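You operate a simulated robot arm through the tools that you are given. There is no shell and no other tool.

The job below is to be done with a simulated robot arm. You get a single attempt, and the scene is never put back.

TASK
Clean the third silver strip, then stick the yellow tape beside that joint.
Fine: wet the white wipe on the cleaner can's mesh top and put it back after; press the tape down inside the marked lane. What is to be rubbed or washed off counts as gone when no trace of it is left.
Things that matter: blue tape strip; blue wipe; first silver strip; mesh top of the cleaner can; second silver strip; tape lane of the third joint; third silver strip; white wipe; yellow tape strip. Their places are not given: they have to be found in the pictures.

Only the result counts: the job must be done as asked and must still hold three seconds after the hand-in. Knocking over, shifting, dropping, spilling or breaking anything else fails it.

THE ROBOT
A 7-joint arm with a two-finger parallel gripper, fixed in place. Base frame: the origin is at the foot of the arm, x ahead of it, y to its left, z up; the work surface is at about z = 90. Lengths are in cm, angles in rad, forces in N, time in s.
Its first joint turns from -2.601 to 2.601 rad. Payload 3.43 kg.
The TCP is the grasp point between the finger pads, 3 cm short of the fingertips. In the tool frame z runs along the fingers and y along their closing line. The gripper opens to 9.4 cm. The fingers are 2.8 cm wide and 1 cm thick; the gripper's body (5 by 9.6 cm) begins 5.5 cm behind the TCP.
Orientation is told as [roll, pitch, yaw] about the base's x, y, z axes, in that order, counted from this pose: with the fingers straight down and closing along the base's y, the tool's x points along the base's -x, its y along +y and its z along -z.

THE INTERFACE
- The arm moves only by the tool servo_tool. Its argument "steps" is a list of rows, each a list of 3 entries, a list of its own where there are three numbers: the closure, from 0 (fully open) to 1 (shut), then the shift along the base's x, y, z in m, then the turn, a rotation vector about the base's x, y, z in degrees. In form: [[grip, [x, y, z], [wx, wy, wz]], ...]. A call has 1 to 20 rows; each row shifts and turns the commanded pose from where the row before left it. Each row takes 0.2 s and may step no farther than 5 cm and 0.15 rad from the row before; otherwise, or with a gripper value out of range, the whole call is refused. Where a pose cannot be reached the arm comes as near as it can. A force on the tool above 90 N (or 10 N above the force at the start of the call, whichever is more), or a blocked arm, ends the call early, and 0.2 s more pass. The fingers move at their own pace (about 4.5 cm/s each) and stop on an object; they squeeze with about 35 N. The grip force told is the motor's: it shows also when the fingers shut on nothing. Time passes only in rows, and 0.2 s behind the last, so rows that do not move let the fingers close. It gives the time, the measured TCP pose, the force on the tool (base axes), the opening and the grip force at its end, in the units of the frame above (readings bear some noise), with the torque about the TCP (base axes, N m) and any sound that the robot's microphone picked up, and new pictures: "show" is both (left out), scene, wrist or none.
- Cameras (640 x 400 px; columns grow to the right, rows downward): "scene" is fixed at [4.97, -64.79, 167.4]; the picture's right is [-0.61, -0.79, 0.00], its down [-0.62, 0.48, -0.61] and it looks along [0.48, -0.38, -0.79] (base axes); focal length 328 px, centre (320, 200). "wrist" rides on the gripper at [7.6, 1.4, -10.2] in the tool frame; the picture's right is [-0.18, 0.98, 0.00], its down [-0.75, -0.14, -0.64] and it looks along [-0.63, -0.12, 0.77] (tool axes); focal length 243 px, centre (320, 200).
- locate(camera, pixels): for up to 12 pixels [column, row] of the newest picture of that camera ("zoom" is the newest enlarged one), the place [x, y, z] in the base frame of the surface seen there, good to about 0.2 cm. The clock stands still meanwhile.
- close_up(camera, box): a new picture of the part [left, top, right, bottom] of that camera's present view, enlarged. The clock stands still meanwhile.
- finish_job(): hands the job in; it is judged then, once.

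Open the gripper and draw the arm clear of the work before you hand the job in, unless the task says otherwise.

The tools are called after "Request:" as a command line: name --argument value ..., lists and objects as JSON in quotes. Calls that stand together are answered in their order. servo_tool: Moves the arm, as the interface text tells. Its arguments: {"type":"object","properties":{"steps":{"type":"array","items":{"type":"array"}},"show":{"type":"string","enum":["both","scene","wrist","none"]}},"required":["steps"]} The other tools are called the same way: locate (camera, pixels) gives the place of the surface under pixels of a picture; close_up (camera, box) takes an enlarged picture of a part of a camera's view; finish_job () hands the job in.

At the start:

```text
t: 0.0
ee_pos: [59.24, -79.15, 120.82]
orientation: [0.0, -0.001, -0.001]
force: [0.0, 0.0, -0.8]
torque: [-0.04, 0.0, 0.0]
gripper_width: 9.41
grip_force: 0.1
```

scene: 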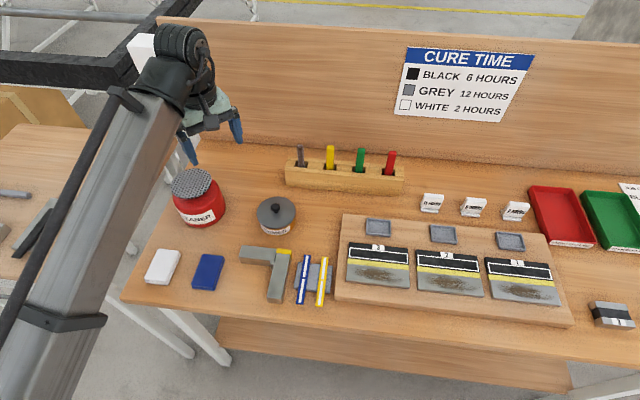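
wrist: 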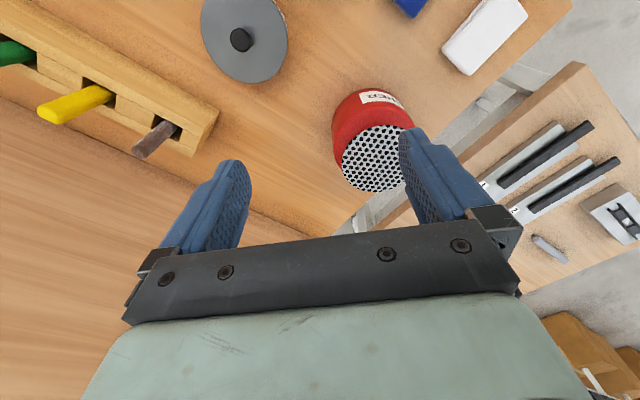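

The scene shows the can at (200,195), wipes at (162,266) and (208,272), tapes at (303,280) and (322,281), and joints labelled around (378,265), (449,272), (523,280). I take enlarged pictures to read the labels.

Request:
close_up --camera "scene" --box '[330, 200, 580, 330]'

Request:
close_up --camera "scene" --box '[130, 160, 350, 310]'

```text
2.56 times, centred on (455, 265) of scene
```

zoom: 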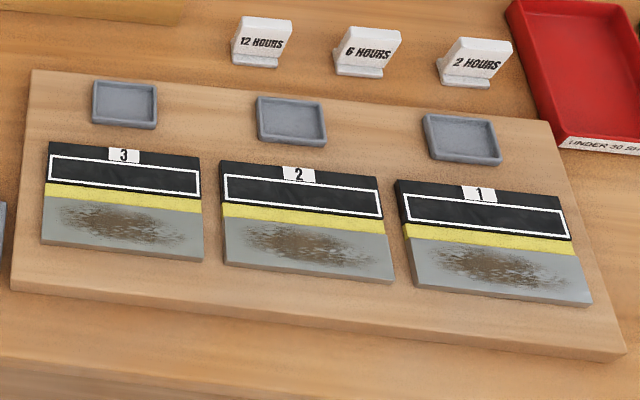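

```text
2.67 times, centred on (240, 235) of scene
```

zoom: 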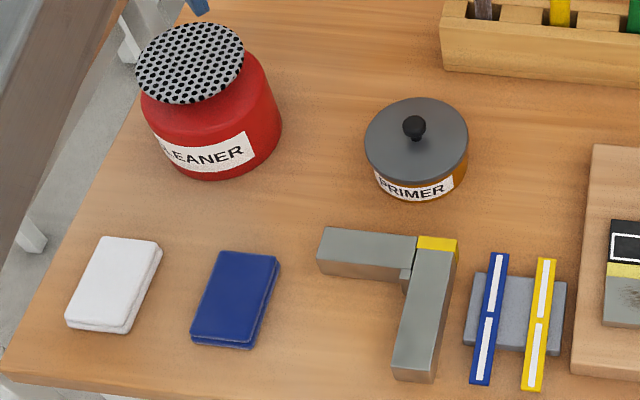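

Joint 3 is the leftmost, with the dirty silver strip below the yellow joint and the white-outlined lane above. I now measure the points in the scene picture.

Request:
locate --camera "zoom" --pixels '[[125, 238], [74, 320], [100, 240], [158, 243], [112, 285], [190, 62], [140, 75], [243, 60], [215, 30], [165, 95], [235, 300], [60, 370]]'

Request:
locate --camera "zoom" --pixels '[[542, 260], [551, 260], [535, 388], [524, 388], [538, 320], [533, 370], [510, 310], [480, 275], [560, 290], [557, 350], [500, 255], [478, 382]]'

Request:
locate --camera "scene" --pixels '[[378, 250], [350, 256], [408, 261], [378, 262], [347, 284], [409, 290], [378, 276], [349, 263], [408, 269], [350, 245], [409, 248], [340, 300]]'

```text
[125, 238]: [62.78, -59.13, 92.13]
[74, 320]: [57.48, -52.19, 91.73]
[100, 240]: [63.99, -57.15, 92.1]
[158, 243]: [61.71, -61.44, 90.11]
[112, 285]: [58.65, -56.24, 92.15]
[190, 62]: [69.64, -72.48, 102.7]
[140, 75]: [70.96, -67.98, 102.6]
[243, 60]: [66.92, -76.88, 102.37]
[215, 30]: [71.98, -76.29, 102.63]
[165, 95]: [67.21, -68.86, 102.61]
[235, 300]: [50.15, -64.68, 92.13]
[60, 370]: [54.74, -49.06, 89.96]
```

```text
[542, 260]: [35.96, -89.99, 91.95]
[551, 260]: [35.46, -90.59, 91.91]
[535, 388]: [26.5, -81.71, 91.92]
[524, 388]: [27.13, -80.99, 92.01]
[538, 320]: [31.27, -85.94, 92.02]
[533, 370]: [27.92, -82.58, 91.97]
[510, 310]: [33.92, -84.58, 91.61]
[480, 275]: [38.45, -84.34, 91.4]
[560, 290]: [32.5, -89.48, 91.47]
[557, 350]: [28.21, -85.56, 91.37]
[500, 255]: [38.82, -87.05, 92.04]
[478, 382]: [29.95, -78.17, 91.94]
```

```text
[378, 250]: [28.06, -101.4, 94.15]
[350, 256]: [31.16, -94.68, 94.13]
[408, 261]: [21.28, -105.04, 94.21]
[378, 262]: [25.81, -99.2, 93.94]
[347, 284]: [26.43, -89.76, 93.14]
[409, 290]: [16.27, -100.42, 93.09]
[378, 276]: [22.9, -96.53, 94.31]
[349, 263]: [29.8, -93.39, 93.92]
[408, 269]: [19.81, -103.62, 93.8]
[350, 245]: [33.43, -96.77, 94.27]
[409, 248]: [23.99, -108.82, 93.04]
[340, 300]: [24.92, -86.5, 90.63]
```

White wipe measures about 6 x 8.5 cm, centred near (58.6, -57.0) with its top at z 92.1. Mesh top is at z 102.6 near (69.2, -72.5), and silver strip 3 is centred near (23, -97), close to the edge of reach, so I'll work with the tool tilted outward. First I move above the white wipe, yaw the tool and tilt it.

Request:
servo_tool --steps '[[0, [0, 0.037, -0.01], [0, 0, -7.2]], [0, [0, 0.037, -0.01], [0, 0, -7.2]], [0, [0, 0.037, -0.02], [0, 0, -7.2]], [0, [0, 0.037, -0.02], [0, 0, -7.2]], [0, [0, 0.037, -0.02], [0, 0, -7.2]], [0, [0, 0.037, -0.02], [0, 0, -7.2]], [0, [0, 0, 0], [-4.27, -4.56, 0]], [0, [0, 0, 0], [-4.27, -4.56, 0]], [0, [0, 0, 0], [-4.27, -4.56, 0]], [0, [0, 0, 0], [-4.27, -4.56, 0]], [0, [0, 0, 0], [0, 0, 0]]]'

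```text
t: 2.4
ee_pos: [59.17, -57.03, 110.81]
orientation: [0.001, -0.437, -0.754]
force: [1.1, -0.3, 0.6]
torque: [-0.02, 0.02, 0.0]
gripper_width: 9.41
grip_force: 0.0
```

scene: 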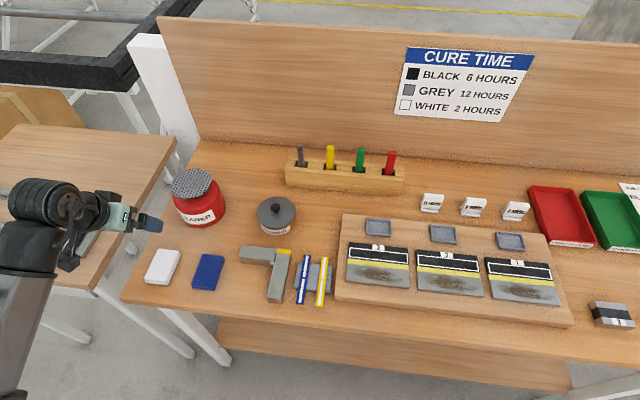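
wrist: 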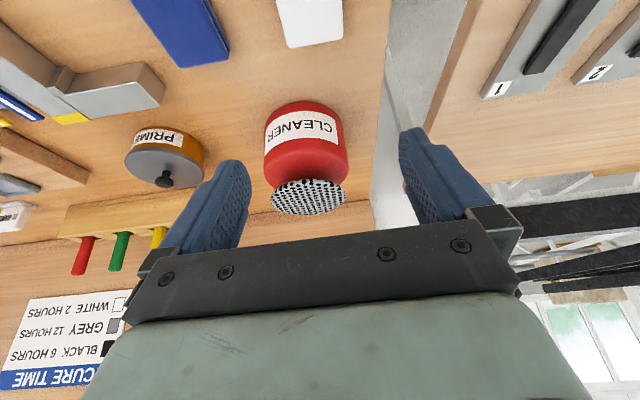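

The arm took the tilted pose and the wipe is unobstructed in the scene picture at (162,266). I zoom in there to measure its corners and neighbours.

Request:
close_up --camera "scene" --box '[130, 235, 242, 305]'

```text
5.71 times, centred on (186, 270) of scene
```

zoom: 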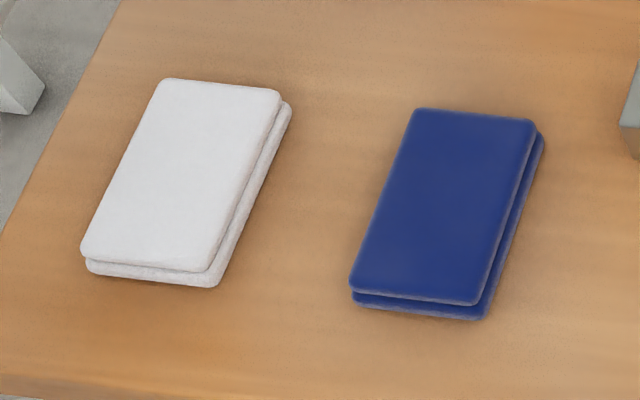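

The wipe looks like a two-layer folded pad; I read its top corners and edges.

Request:
locate --camera "zoom" --pixels '[[168, 84], [270, 95], [203, 265], [88, 252], [180, 175], [120, 170], [235, 180], [284, 107], [212, 282], [92, 268], [320, 180], [220, 88]]'

```text
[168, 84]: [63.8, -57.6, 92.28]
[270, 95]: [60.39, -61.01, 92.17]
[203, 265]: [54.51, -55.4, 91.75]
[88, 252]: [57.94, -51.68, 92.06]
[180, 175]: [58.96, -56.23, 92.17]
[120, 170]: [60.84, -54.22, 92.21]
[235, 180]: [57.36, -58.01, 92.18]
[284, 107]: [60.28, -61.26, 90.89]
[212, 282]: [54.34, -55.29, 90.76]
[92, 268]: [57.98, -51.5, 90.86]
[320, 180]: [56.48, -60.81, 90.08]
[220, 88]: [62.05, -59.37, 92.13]
```

Wipe centre is about (59.15, -56.4) with its short axis at 46°, matching the tool's yaw. I descend to just above it with the fingers partly closed.

Request:
servo_tool --steps '[[0.15, [-0.001, 0.007, -0.04], [0, 0, 0]], [0.15, [0, 0, -0.04], [0, 0, 0]], [0.15, [0, 0, -0.04], [0, 0, 0]], [0.15, [0, 0, -0.02], [0, 0, 0]], [0.15, [0, 0, 0], [0, 0, 0]]]'

Request:
close_up --camera "scene" --box '[130, 215, 242, 285]'

```text
t: 3.6
ee_pos: [58.99, -56.4, 96.86]
orientation: [-0.001, -0.436, -0.753]
force: [-0.7, -0.1, 0.4]
torque: [0.01, -0.01, 0.04]
gripper_width: 8.0
grip_force: 0.0
```

scene: 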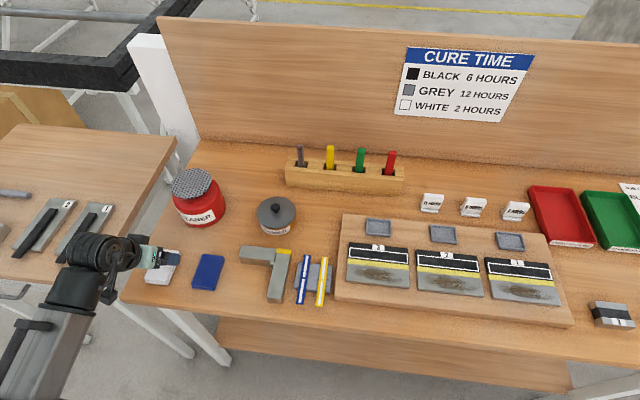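
wrist: 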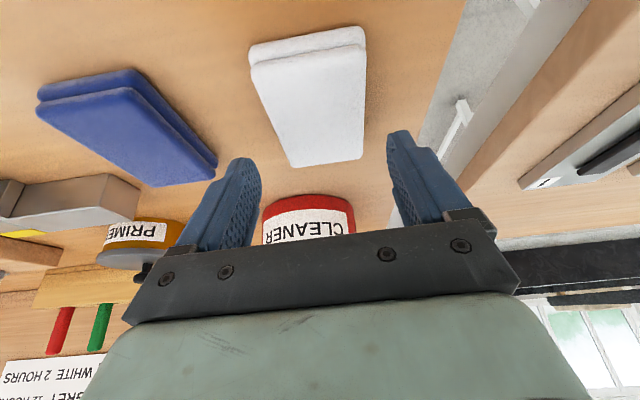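

```text
5.71 times, centred on (186, 250) of scene
```

zoom: 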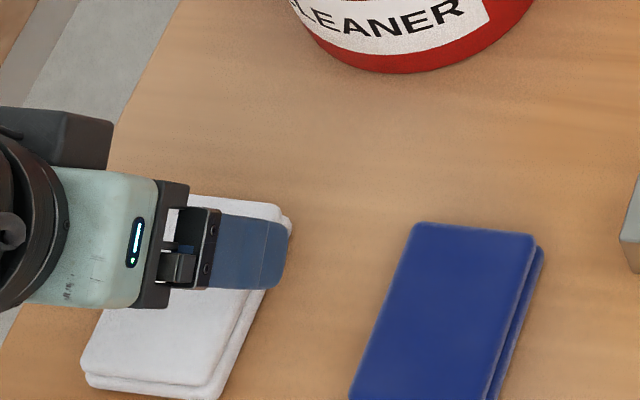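

The wipe sits centred between the fingers in the wrist view (pad ends near (325,165)). I lower to z ≈ 93.8 and then close.

Request:
servo_tool --steps '[[0.15, [0, 0, -0.015], [0, 0, 0]], [0.15, [0, 0, -0.0155], [0, 0, 0]], [0.15, [0, 0, 0], [0, 0, 0]], [1, [0, 0, 0], [0, 0, 0]], [1, [0, 0, 0], [0, 0, 0]], [1, [0, 0, 0], [0, 0, 0]], [1, [0, 0, 0], [0, 0, 0]], [1, [0, 0, 0], [0, 0, 0]]]'

```text
t: 5.4
ee_pos: [58.86, -56.47, 93.5]
orientation: [-0.001, -0.435, -0.755]
force: [0.3, 0.4, 0.7]
torque: [0.01, 0.01, 0.03]
gripper_width: 5.91
grip_force: 34.5
```

scene: 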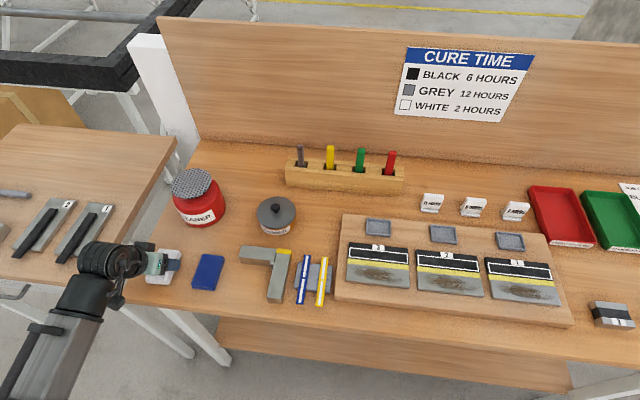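
wrist: 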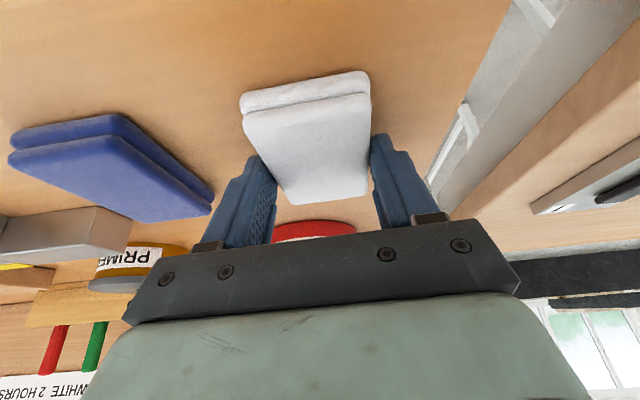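

Wipe gripped at 5.91 cm opening, but the finger corners are very near the table (z 93.5), so I release, raise 3 mm and grip again to leave more pad below the fingers.

Request:
servo_tool --steps '[[0.25, [0, 0, 0], [0, 0, 0]], [0.25, [0, 0, 0], [0, 0, 0]], [0.25, [0, 0, 0.003], [0, 0, 0]], [0.25, [0, 0, 0], [0, 0, 0]], [1, [0, 0, 0], [0, 0, 0]], [1, [0, 0, 0], [0, 0, 0]], [1, [0, 0, 0], [0, 0, 0]], [1, [0, 0, 0], [0, 0, 0]]]'

```text
t: 7.2
ee_pos: [58.96, -56.26, 93.96]
orientation: [0.001, -0.438, -0.754]
force: [0.0, 0.7, 0.8]
torque: [0.0, -0.01, -0.05]
gripper_width: 5.88
grip_force: 35.6
```

scene: 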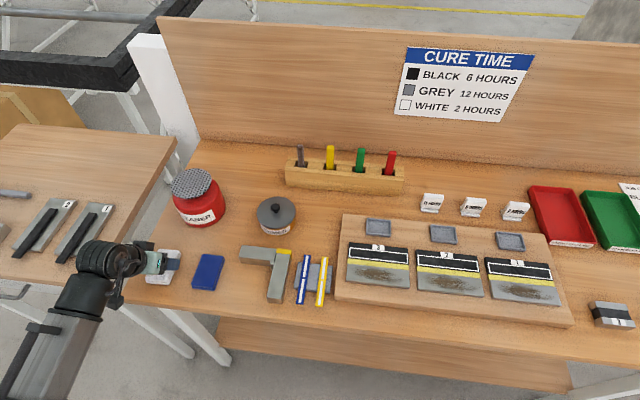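
wrist: 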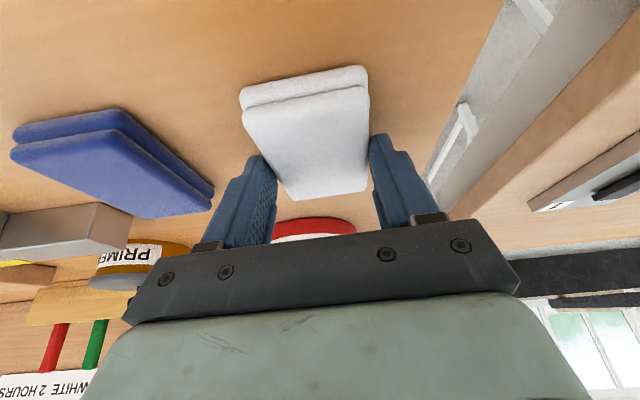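

Grip is firm (5.88 cm, 35.6 N). I lift the wipe and carry it above the can's mesh top.

Request:
servo_tool --steps '[[1, [0, 0, 0.02], [0, 0, 0]], [1, [0, 0, 0.045], [0, 0, 0]], [1, [0, 0, 0.045], [0, 0, 0]], [1, [0, 0, 0.045], [0, 0, 0]], [1, [0, 0, 0.045], [0, 0, 0]], [1, [0.0258, -0.0398, 0], [0, 0, 0]], [1, [0.0258, -0.0398, 0], [0, 0, 0]], [1, [0.0258, -0.0398, 0], [0, 0, 0]], [1, [0.0258, -0.0398, 0], [0, 0, 0]], [1, [0, 0, 0], [0, 0, 0]]]'

Request:
close_up --camera "scene" --box '[100, 110, 260, 210]'

```text
t: 9.4
ee_pos: [68.93, -71.87, 113.89]
orientation: [0.002, -0.438, -0.754]
force: [-0.1, -0.6, 0.0]
torque: [-0.03, 0.0, 0.01]
gripper_width: 5.88
grip_force: 35.3
```

scene: 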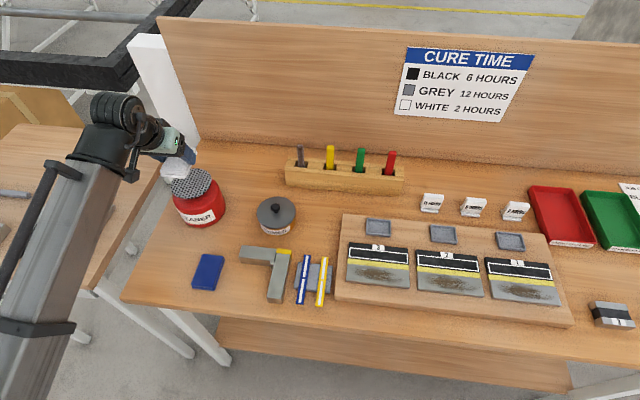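
wrist: 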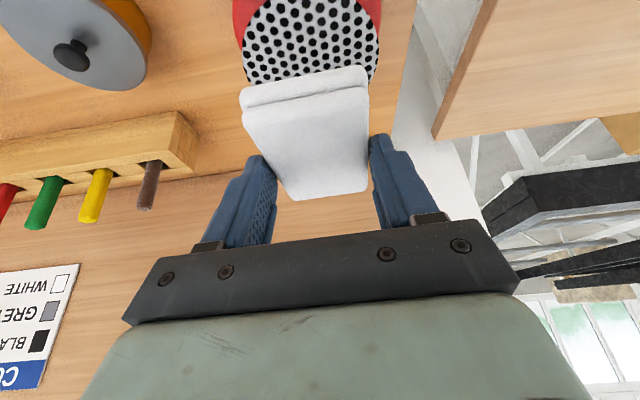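

```text
4.00 times, centred on (180, 160) of scene
```

zoom: 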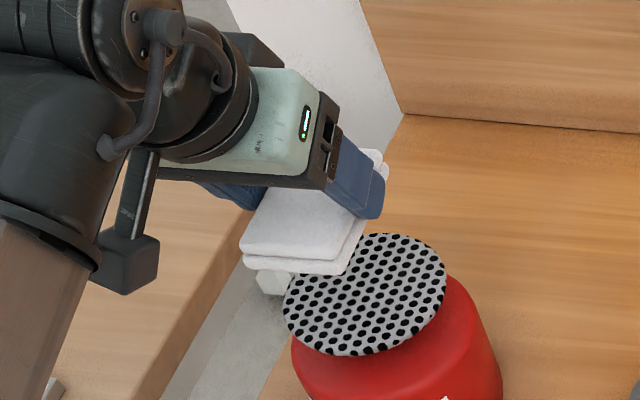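

The wipe hangs flat above the mesh. I locate the mesh rim in the zoom to get its exact centre.

Request:
locate --camera "zoom" --pixels '[[400, 240], [440, 275], [292, 320], [355, 345], [425, 318], [370, 300], [290, 295]]'

Request:
locate --camera "wrist" --pixels '[[250, 40], [370, 40], [310, 60], [300, 130], [255, 120], [362, 110], [305, 74]]'

```text
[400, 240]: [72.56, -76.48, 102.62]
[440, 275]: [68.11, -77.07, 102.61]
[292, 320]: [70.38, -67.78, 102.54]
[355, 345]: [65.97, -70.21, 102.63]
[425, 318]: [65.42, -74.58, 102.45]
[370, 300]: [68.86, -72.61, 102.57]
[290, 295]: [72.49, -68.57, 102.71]
```

```text
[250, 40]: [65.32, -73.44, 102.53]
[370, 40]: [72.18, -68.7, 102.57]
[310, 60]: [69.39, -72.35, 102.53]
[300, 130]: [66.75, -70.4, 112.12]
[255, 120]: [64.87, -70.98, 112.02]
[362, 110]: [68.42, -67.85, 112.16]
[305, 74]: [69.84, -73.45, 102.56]
```

Mesh centre ≈ (69.4, -72.5), radius ≈ 4.7; wipe's bottom should be about 3.9 cm below the TCP. I lower to just above contact.

Request:
servo_tool --steps '[[1, [0.003, -0.005, -0.03], [0, 0, 0]], [1, [0, 0, -0.025], [0, 0, 0]], [1, [0, 0, -0.012], [0, 0, 0]], [1, [0, 0, -0.003], [0, 0, 0]], [1, [0, 0, -0.002], [0, 0, 0]]]'

```text
t: 10.6
ee_pos: [69.72, -72.6, 106.74]
orientation: [0.0, -0.435, -0.754]
force: [0.5, 0.3, -0.9]
torque: [-0.01, 0.02, -0.02]
gripper_width: 5.87
grip_force: 35.2
```

scene: 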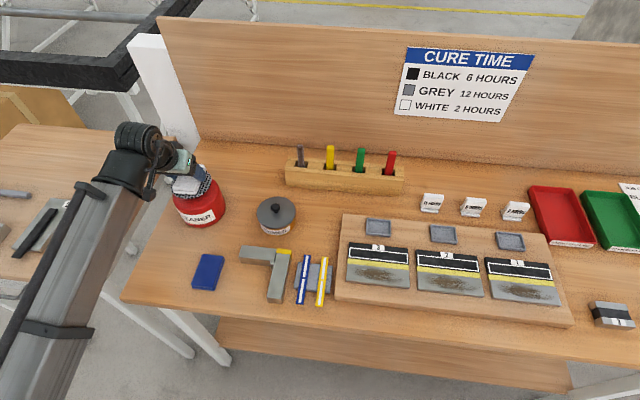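
wrist: 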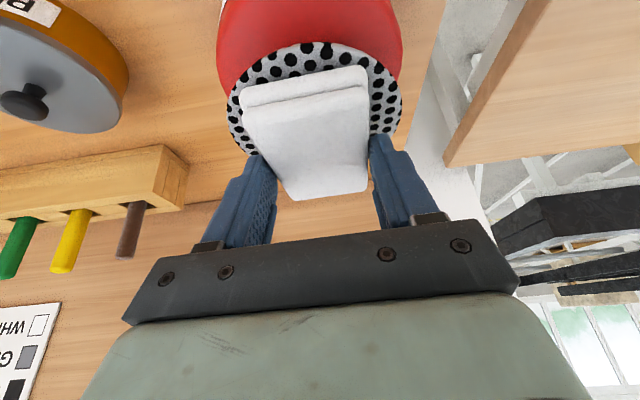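

The wipe is right over the mesh and still without contact force. I step down in 1.5 mm increments watching the force.

Request:
servo_tool --steps '[[1, [0, 0, -0.0015], [0, 0, 0]], [1, [0, 0, -0.0015], [0, 0, 0]], [1, [0, 0, 0], [0, 0, 0]]]'

```text
t: 11.4
ee_pos: [69.71, -72.6, 106.54]
orientation: [0.001, -0.437, -0.753]
force: [0.6, 0.7, 0.5]
torque: [0.0, 0.01, 0.05]
gripper_width: 5.86
grip_force: 35.1
```

scene: 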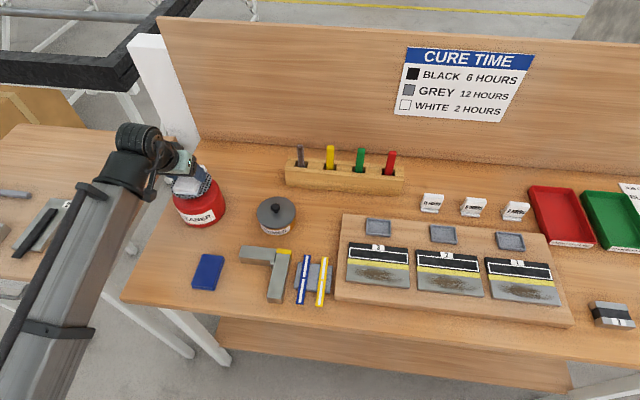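
wrist: 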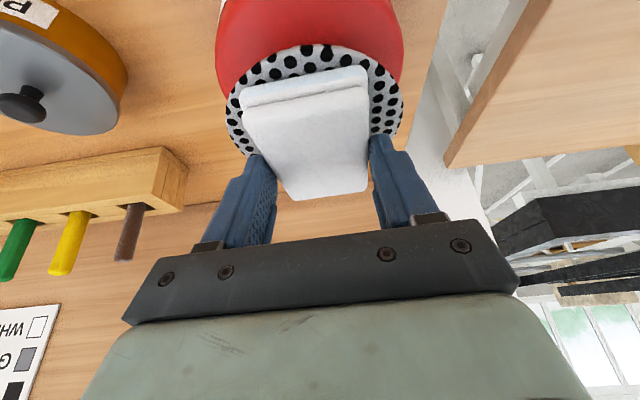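

Still no contact force at z 106.5, so I keep stepping down gently.

Request:
servo_tool --steps '[[1, [0, 0, -0.0015], [0, 0, 0]], [1, [0, 0, -0.0015], [0, 0, 0]], [1, [0, 0, 0], [0, 0, 0]]]' --show "none"

```text
t: 12.2
ee_pos: [69.65, -72.69, 106.18]
orientation: [0.001, -0.434, -0.753]
force: [0.1, 0.8, 1.8]
torque: [0.01, 0.0, 0.0]
gripper_width: 5.9
grip_force: 35.1
```

Request:
servo_tool --steps '[[1, [0, 0, -0.0015], [0, 0, 0]], [1, [0, 0, -0.0015], [0, 0, 0]], [1, [0, 0, 0], [0, 0, 0]], [1, [0, 0, 0], [0, 0, 0]]]'

```text
t: 13.2
ee_pos: [69.58, -72.58, 105.91]
orientation: [0.0, -0.437, -0.753]
force: [0.7, -1.3, 2.2]
torque: [0.0, -0.04, 0.01]
gripper_width: 5.84
grip_force: 35.6
```

scene: 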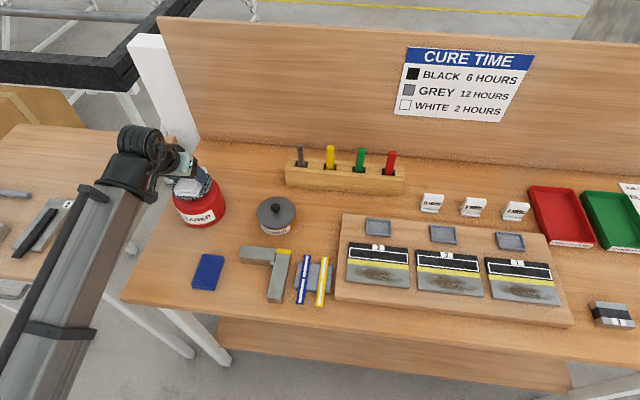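
wrist: 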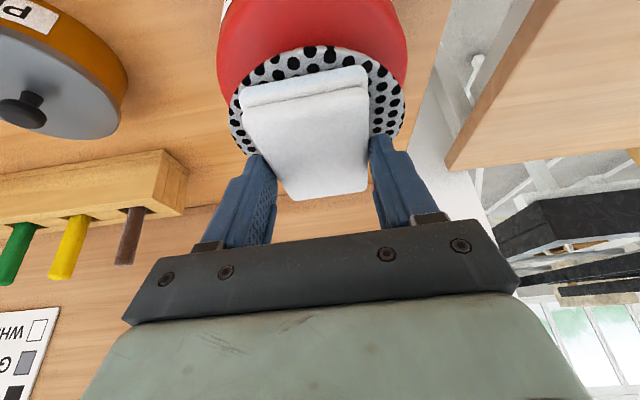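

A small upward force (≈2 N) has appeared; I look at the mesh closely and press a bit more.

Request:
servo_tool --steps '[[1, [0, 0, -0.0015], [0, 0, 0]], [1, [0, 0, -0.0015], [0, 0, 0]], [1, [0, 0, 0], [0, 0, 0]], [1, [0, 0, 0], [0, 0, 0]]]'

Request:
close_up --camera "scene" --box '[120, 130, 248, 210]'

```text
t: 14.2
ee_pos: [69.61, -72.55, 105.69]
orientation: [0.001, -0.435, -0.753]
force: [-0.8, -0.6, 3.0]
torque: [-0.05, 0.0, 0.0]
gripper_width: 5.86
grip_force: 34.8
```

scene: 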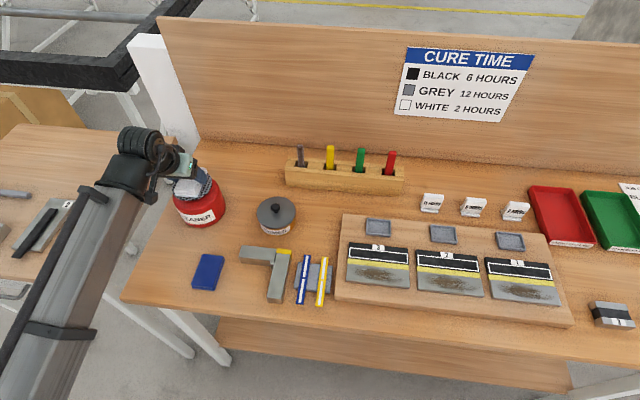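
wrist: 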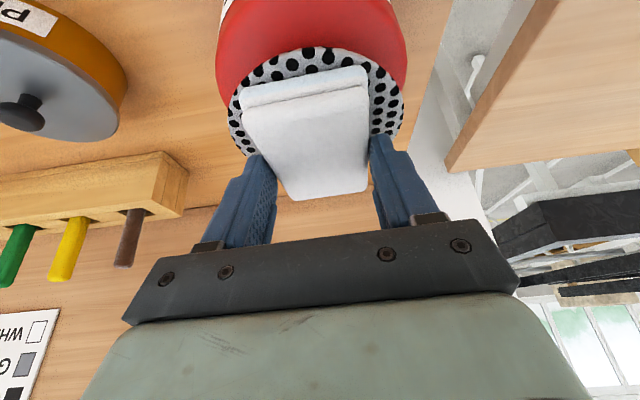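

```text
5.00 times, centred on (184, 170) of scene
```

zoom: 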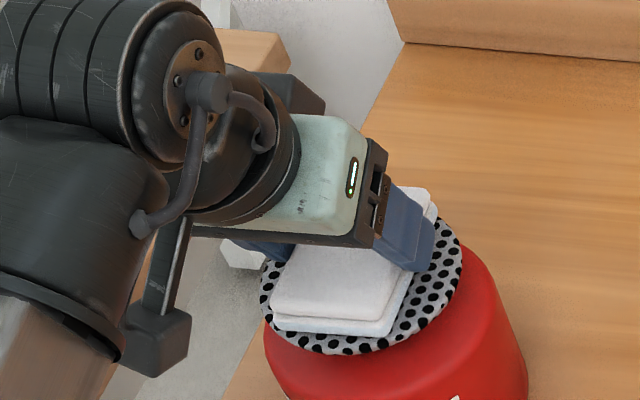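

The pad rests on the mesh and its lower layer looks slightly bluish near (340,325), perhaps wetted. I check the mesh height now to see whether it is being pushed in.

Request:
locate --camera "zoom" --pixels '[[440, 300], [400, 330], [270, 300], [448, 250], [340, 326], [330, 290], [390, 290]]'

Request:
close_up --camera "wrist" --box '[216, 40, 424, 170]'

```text
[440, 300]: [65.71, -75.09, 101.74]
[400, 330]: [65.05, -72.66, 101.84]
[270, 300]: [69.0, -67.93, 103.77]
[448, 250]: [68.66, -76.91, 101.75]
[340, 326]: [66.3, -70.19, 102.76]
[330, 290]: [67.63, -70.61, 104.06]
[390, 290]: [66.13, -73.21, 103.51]
```

```text
3.08 times, centred on (320, 105) of wrist
```

zoom: 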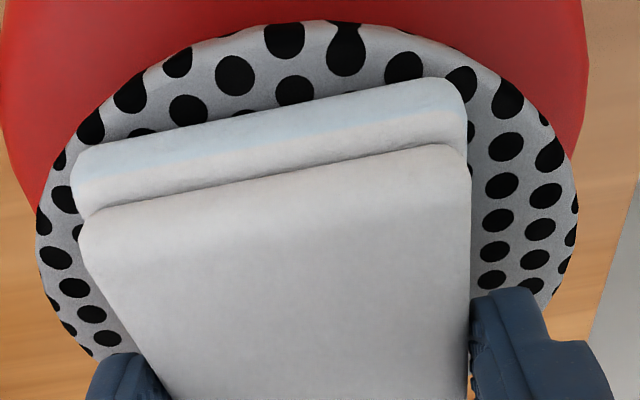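

The mesh has sunk from 102.6 to 101.75 and the wipe's underside is turning bluish, so it is taking up cleaner. I press 2 mm more, hold briefly and look again.

Request:
servo_tool --steps '[[1, [0, 0, -0.001], [0, 0, 0]], [1, [0, 0, -0.001], [0, 0, 0]], [1, [0, 0, 0], [0, 0, 0]], [1, [0, 0, 0], [0, 0, 0]]]' --show "wrist"

Request:
close_up --camera "wrist" --box '[216, 40, 424, 170]'

```text
t: 15.2
ee_pos: [69.69, -72.7, 105.54]
orientation: [0.0, -0.437, -0.755]
force: [0.0, 1.6, 3.7]
torque: [0.08, -0.08, 0.01]
gripper_width: 5.88
grip_force: 35.2
```

wrist: 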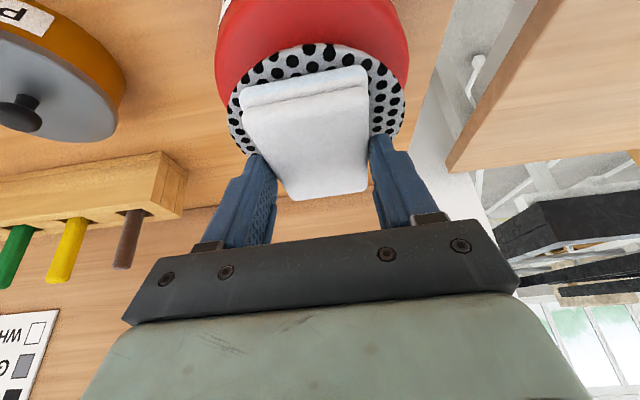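

```text
3.08 times, centred on (320, 105) of wrist
```

zoom: 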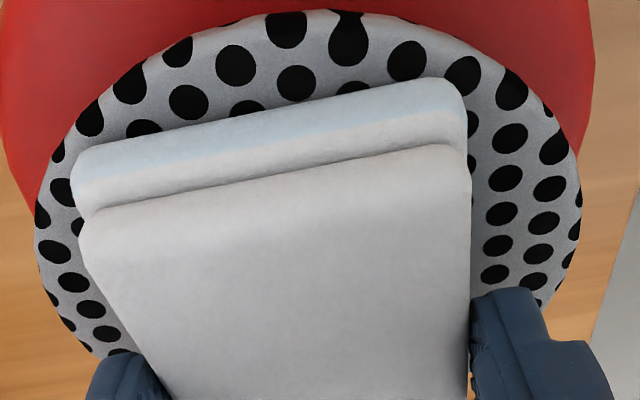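

The wet front climbed a little further; the spring is soft (~3.7 N). I press another 4 mm and hold.

Request:
servo_tool --steps '[[1, [0, 0, -0.0015], [0, 0, 0]], [1, [0, 0, -0.0015], [0, 0, 0]], [1, [0, 0, -0.001], [0, 0, 0]], [1, [0, 0, 0], [0, 0, 0]], [1, [0, 0, 0], [0, 0, 0]]]' --show "wrist"

Request:
close_up --camera "wrist" --box '[216, 40, 424, 170]'

```text
t: 16.4
ee_pos: [69.69, -72.66, 105.21]
orientation: [0.001, -0.439, -0.755]
force: [2.2, -6.8, 17.4]
torque: [-0.09, -0.14, -0.1]
gripper_width: 5.84
grip_force: 35.0
```

wrist: 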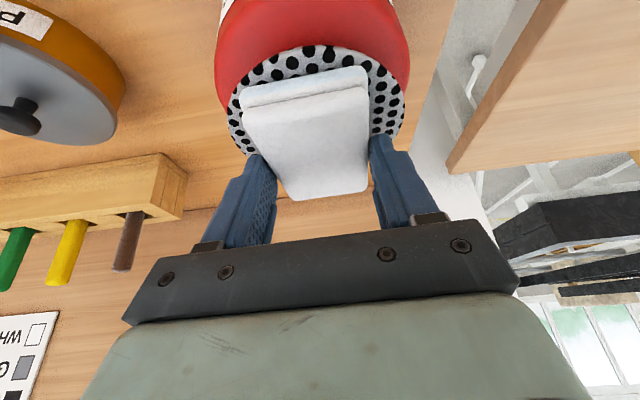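

```text
3.08 times, centred on (320, 105) of wrist
```

zoom: 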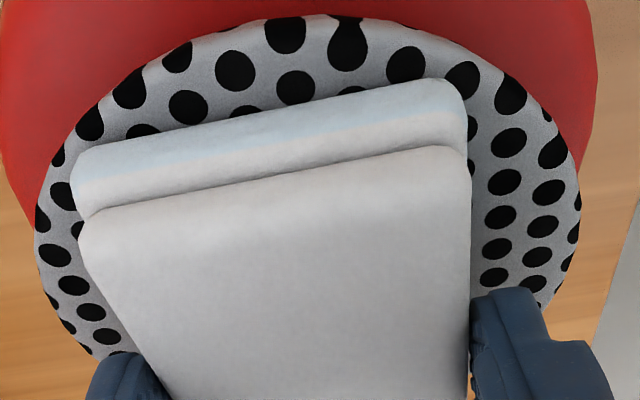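

The plunger has bottomed out (17 N), so the wipe is wetted with a full stroke. I raise straight up off the mesh and check the can.

Request:
servo_tool --steps '[[1, [0, 0, 0.004], [0, 0, 0]], [1, [0, 0, 0.006], [0, 0, 0]], [1, [0, 0, 0.01], [0, 0, 0]], [1, [0, 0, 0.02], [0, 0, 0]], [1, [0, 0, 0.04], [0, 0, 0]], [1, [0, 0, 0], [0, 0, 0]]]'

Request:
close_up --camera "scene" --box '[120, 110, 248, 240]'

```text
t: 17.8
ee_pos: [69.66, -72.69, 113.31]
orientation: [0.002, -0.436, -0.755]
force: [-0.2, -0.4, -0.5]
torque: [-0.01, 0.06, -0.03]
gripper_width: 5.89
grip_force: 34.4
```

scene: 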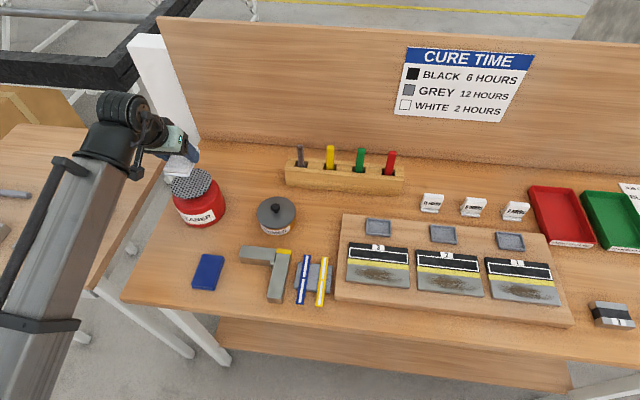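
wrist: 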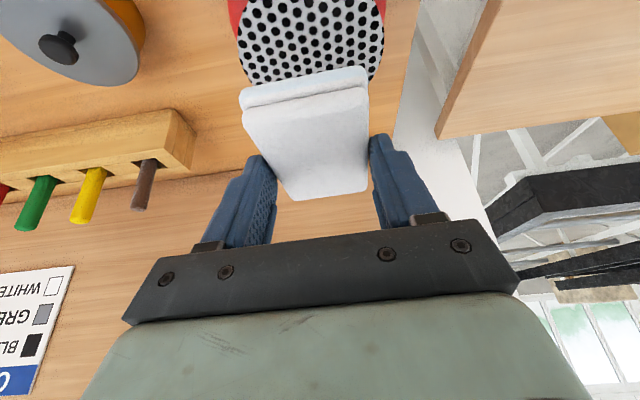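

```text
3.08 times, centred on (184, 175) of scene
```

zoom: 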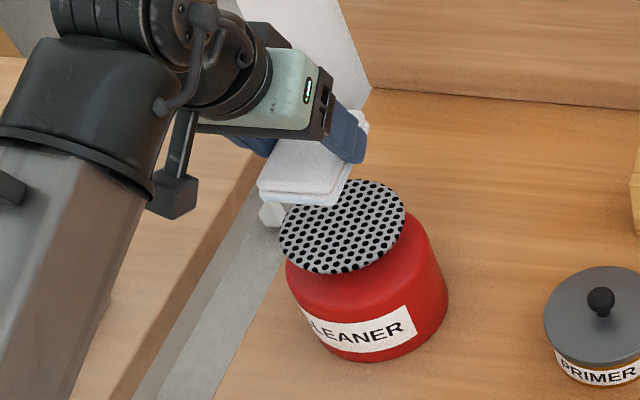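

The can stands unchanged and the mesh is back up. I zoom on joint 3 to measure heights and dirt extent before wiping.

Request:
close_up --camera "scene" --box '[334, 230, 422, 300]'

```text
5.71 times, centred on (378, 265) of scene
```

zoom: 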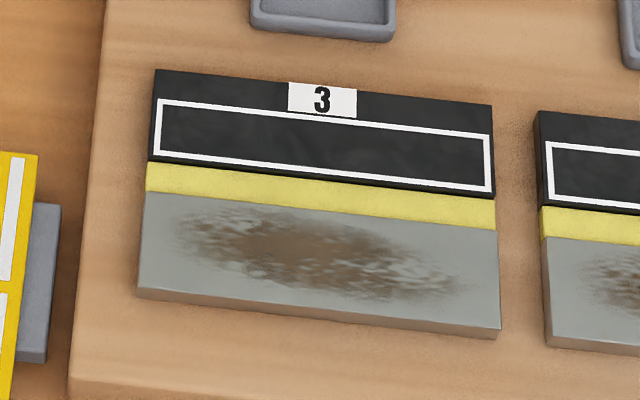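

Request:
locate --camera "zoom" --pixels '[[146, 195], [496, 234], [142, 285], [497, 326], [320, 182], [320, 200], [320, 222], [320, 300], [320, 350], [200, 100], [185, 230], [455, 290]]'

Request:
locate --camera "zoom" --pixels '[[160, 102], [490, 138], [490, 190], [155, 157], [322, 118], [322, 173], [322, 147], [10, 200], [30, 200], [8, 290], [25, 155], [45, 300]]'

```text
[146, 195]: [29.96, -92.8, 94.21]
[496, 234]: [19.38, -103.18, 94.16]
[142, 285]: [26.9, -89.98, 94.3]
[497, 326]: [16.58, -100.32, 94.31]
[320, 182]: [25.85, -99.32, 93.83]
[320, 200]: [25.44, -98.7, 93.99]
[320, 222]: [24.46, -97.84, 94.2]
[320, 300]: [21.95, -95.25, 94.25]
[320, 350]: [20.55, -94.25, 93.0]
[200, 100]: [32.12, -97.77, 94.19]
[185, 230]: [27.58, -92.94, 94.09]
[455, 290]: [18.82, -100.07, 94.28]
```

```text
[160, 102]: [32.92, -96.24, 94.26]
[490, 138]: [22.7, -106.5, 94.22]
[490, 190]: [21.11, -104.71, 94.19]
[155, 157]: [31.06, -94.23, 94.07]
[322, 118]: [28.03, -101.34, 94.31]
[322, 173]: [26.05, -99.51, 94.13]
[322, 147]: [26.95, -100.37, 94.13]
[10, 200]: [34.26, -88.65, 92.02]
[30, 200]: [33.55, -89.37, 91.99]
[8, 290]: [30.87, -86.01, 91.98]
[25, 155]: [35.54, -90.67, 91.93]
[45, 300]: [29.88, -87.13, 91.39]
```

Board axis is exactly 45°; strip 3 is 14.7 x 4.2 cm at z 94.25 centred at (23.2, -96.6), the yellow joint slightly recessed (93.9). I carry the wipe over to above the strip's left part, with a small yaw correction.

Request:
servo_tool --steps '[[1, [-0.041, -0.0178, 0], [0, 0, -0.9]], [1, [-0.041, -0.0178, 0], [0, 0, -0.9]], [1, [-0.041, -0.0178, 0], [0, 0, 0]], [1, [-0.041, -0.0178, 0], [0, 0, 0]], [1, [-0.041, -0.0178, 0], [0, 0, 0]], [1, [-0.041, -0.0178, 0], [0, 0, 0]], [1, [-0.041, -0.0178, 0], [0, 0, 0]], [1, [-0.041, -0.0178, 0], [0, 0, 0]], [1, [-0.041, -0.0178, 0], [0, 0, 0]], [1, [-0.041, -0.0178, 0], [0, 0, 0]], [1, [-0.041, -0.0178, 0], [0, 0, 0]], [1, [0, 0, 0], [0, 0, 0]]]'

```text
t: 20.4
ee_pos: [24.59, -92.43, 112.84]
orientation: [0.0, -0.435, -0.788]
force: [-0.3, -0.3, 0.1]
torque: [0.0, -0.01, 0.0]
gripper_width: 5.88
grip_force: 35.1
```

scene: 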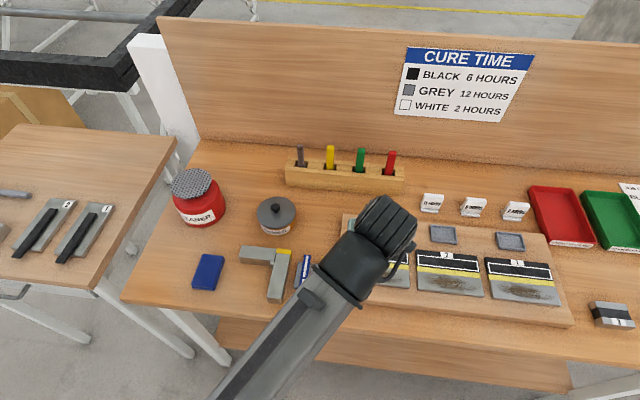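
wrist: 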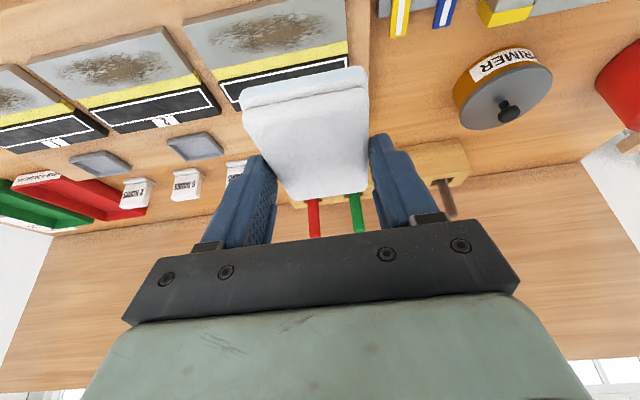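

The wrist view shows strip 3 beneath at (270,40). I first test reach at safe height along the strip to its right end, then back.

Request:
servo_tool --steps '[[1, [0.001, 0.001, -0.04], [0, 0, 0]], [1, [0.0, 0.0, -0.04], [0, 0, 0]], [1, [0.0, 0, -0.02], [0, 0, 0]], [1, [-0.031, -0.031, 0], [0, 0, 0]], [1, [-0.031, -0.031, 0], [0, 0, 0]], [1, [0, 0, 0], [0, 0, 0]]]'

```text
t: 21.8
ee_pos: [18.56, -98.33, 103.37]
orientation: [0.001, -0.436, -0.786]
force: [0.6, 0.1, 0.4]
torque: [0.04, -0.05, 0.0]
gripper_width: 5.88
grip_force: 34.9
```

scene: 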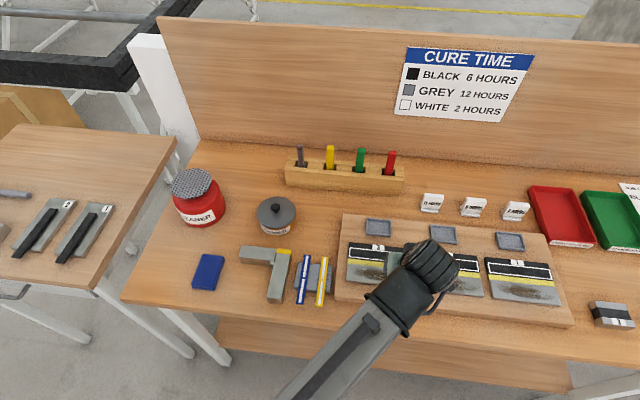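
wrist: 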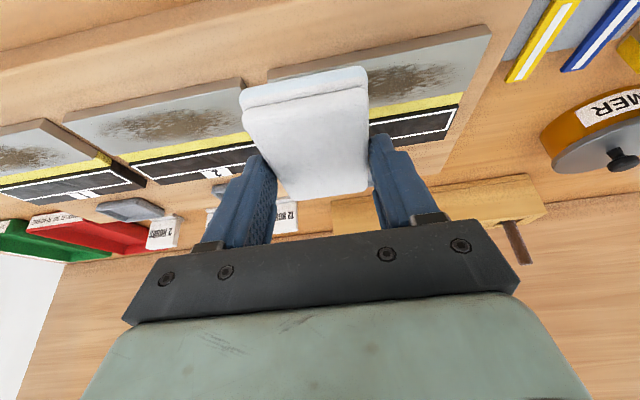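

Reach is fine at the far end. I locate the wipe's edges in the wrist view to know exactly where it sits relative to the TCP.

Request:
locate --camera "wrist" --pixels '[[247, 92], [360, 71], [303, 80], [303, 105], [292, 194], [364, 186], [330, 192], [250, 118], [362, 98], [420, 85], [460, 45]]'

Request:
close_up --camera "wrist" --box '[216, 40, 424, 170]'

```text
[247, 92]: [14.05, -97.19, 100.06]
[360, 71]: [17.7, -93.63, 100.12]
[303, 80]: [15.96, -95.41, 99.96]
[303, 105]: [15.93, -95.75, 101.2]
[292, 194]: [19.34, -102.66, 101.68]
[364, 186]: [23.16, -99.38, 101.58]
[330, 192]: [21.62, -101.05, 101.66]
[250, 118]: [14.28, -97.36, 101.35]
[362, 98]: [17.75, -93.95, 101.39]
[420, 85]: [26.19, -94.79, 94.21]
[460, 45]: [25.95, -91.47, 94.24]
```

```text
3.08 times, centred on (320, 105) of wrist
```

zoom: 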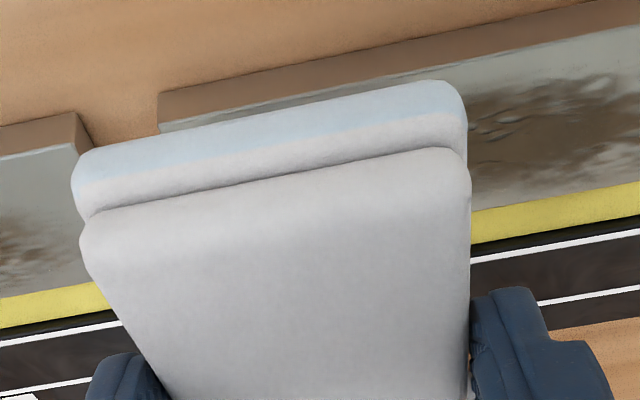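

The wipe's centre is right under the TCP, with its far end about 3 mm high (2.3° off level). I trim the tilt, shift 5 mm outward so the pad reaches the yellow edge, and descend near contact.

Request:
servo_tool --steps '[[1, [0.0035, -0.0035, -0.02], [1.7, 1.7, 0]], [1, [0, 0, -0.02], [0, 0, 0]], [1, [0, 0, -0.008], [0, 0, 0]], [1, [0, 0, 0], [0, 0, 0]]]'

Request:
close_up --camera "wrist" --box '[216, 40, 424, 170]'

```text
t: 22.8
ee_pos: [18.98, -98.65, 98.39]
orientation: [0.0, -0.395, -0.787]
force: [-0.7, 0.4, -0.8]
torque: [0.02, 0.0, 0.01]
gripper_width: 5.88
grip_force: 34.9
```

scene: 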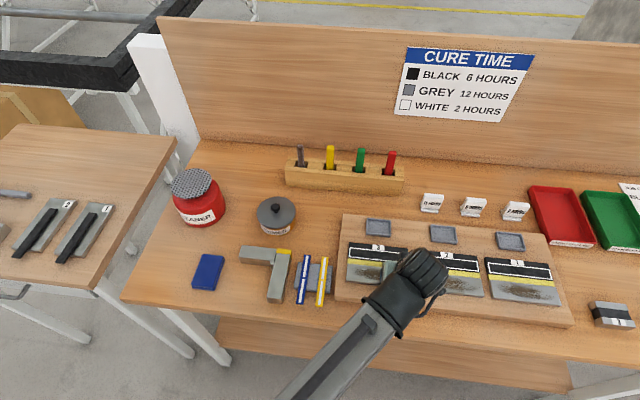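
wrist: 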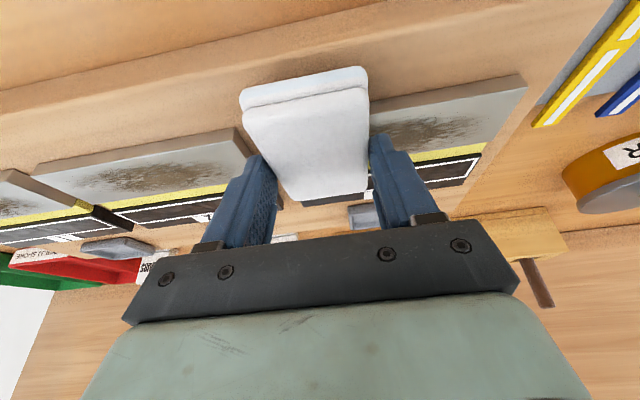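

```text
3.08 times, centred on (320, 105) of wrist
```

zoom: 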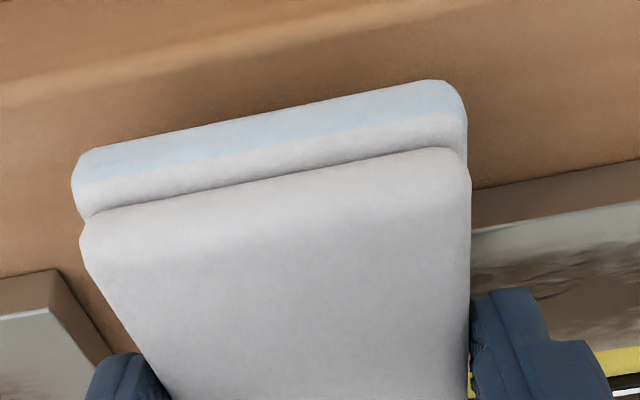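

The wipe is about 3 mm above the right end of strip 3. I lower in small steps to make light contact.

Request:
servo_tool --steps '[[1, [0, 0, -0.0015], [0, 0, 0]], [1, [0, 0, -0.0015], [0, 0, 0]], [1, [0, 0, -0.0005], [0, 0, 0]], [1, [0, 0, 0], [0, 0, 0]]]' --show "none"

```text
t: 23.8
ee_pos: [18.93, -98.54, 97.99]
orientation: [0.002, -0.399, -0.783]
force: [0.9, -0.4, 26.1]
torque: [-0.8, -0.8, -0.04]
gripper_width: 5.88
grip_force: 35.4
```

Contact at 26 N with the pressure at the far edge (torque says ~4 cm outward), so the pad is toed down at the far side. I rotate back about 1.2° and check.

Request:
servo_tool --steps '[[1, [0, 0, 0], [-0.8, -0.8, 0]], [1, [0, 0, 0], [0, 0, 0]]]' --show "none"

```text
t: 24.4
ee_pos: [18.87, -98.61, 97.93]
orientation: [-0.001, -0.413, -0.783]
force: [-1.7, -0.2, 22.2]
torque: [-0.1, 0.02, -0.02]
gripper_width: 5.86
grip_force: 35.1
```

Now the pressure centre is at the front edge; the flat pose is in between. I rotate 0.5° back and ease the press by 0.3 mm.

Request:
servo_tool --steps '[[1, [0, 0, 0.0003], [0.38, 0.38, 0]], [1, [0, 0, 0], [0, 0, 0]]]' --show "none"

```text
t: 25.0
ee_pos: [18.82, -98.65, 97.96]
orientation: [-0.001, -0.406, -0.784]
force: [0.9, 1.8, 16.2]
torque: [-0.29, -0.35, 0.09]
gripper_width: 5.85
grip_force: 35.0
```

Pressure centre is now mid-contact at 16 N. I sweep slowly left along the strip by 8.8 cm.

Request:
servo_tool --steps '[[1, [0.0057, 0.0057, 0], [0, 0, 0]], [1, [0.0057, 0.0057, 0], [0, 0, 0]], [1, [0.0057, 0.0057, 0], [0, 0, 0]], [1, [0.0057, 0.0057, 0], [0, 0, 0]], [1, [0.0057, 0.0057, 0], [0, 0, 0]], [1, [0.0057, 0.0057, 0], [0, 0, 0]], [1, [0.0057, 0.0057, 0], [0, 0, 0]], [1, [0.0057, 0.0057, 0], [0, 0, 0]], [1, [0.0057, 0.0057, 0], [0, 0, 0]], [1, [0.0057, 0.0057, 0], [0, 0, 0]], [1, [0.0057, 0.0057, 0], [0, 0, 0]], [1, [0, 0, 0], [0, 0, 0]]]'

Request:
close_up --camera "wrist" --box '[100, 20, 424, 222]'

```text
t: 27.6
ee_pos: [25.18, -92.35, 97.97]
orientation: [0.0, -0.405, -0.784]
force: [-1.8, -0.9, 7.5]
torque: [-0.11, -0.03, -0.03]
gripper_width: 5.85
grip_force: 34.9
```

scene: 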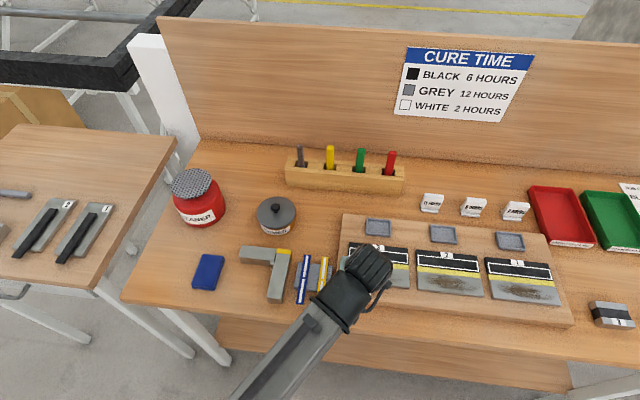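
wrist: 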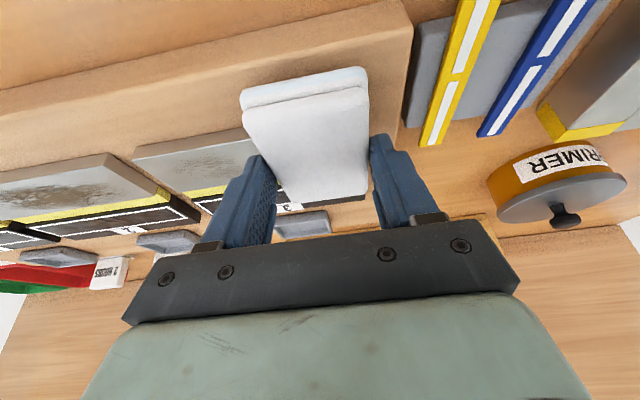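

```text
1.98 times, centred on (262, 121) of wrist
```

zoom: 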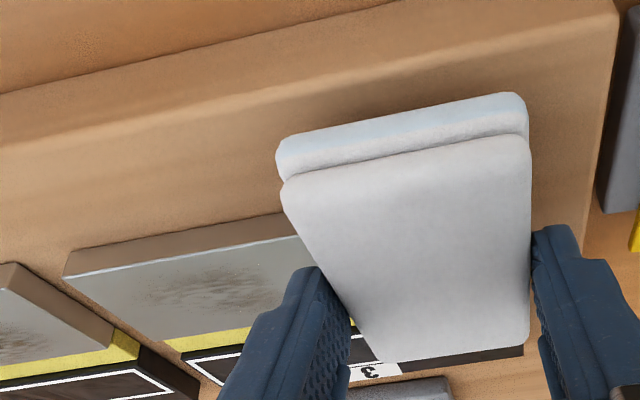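

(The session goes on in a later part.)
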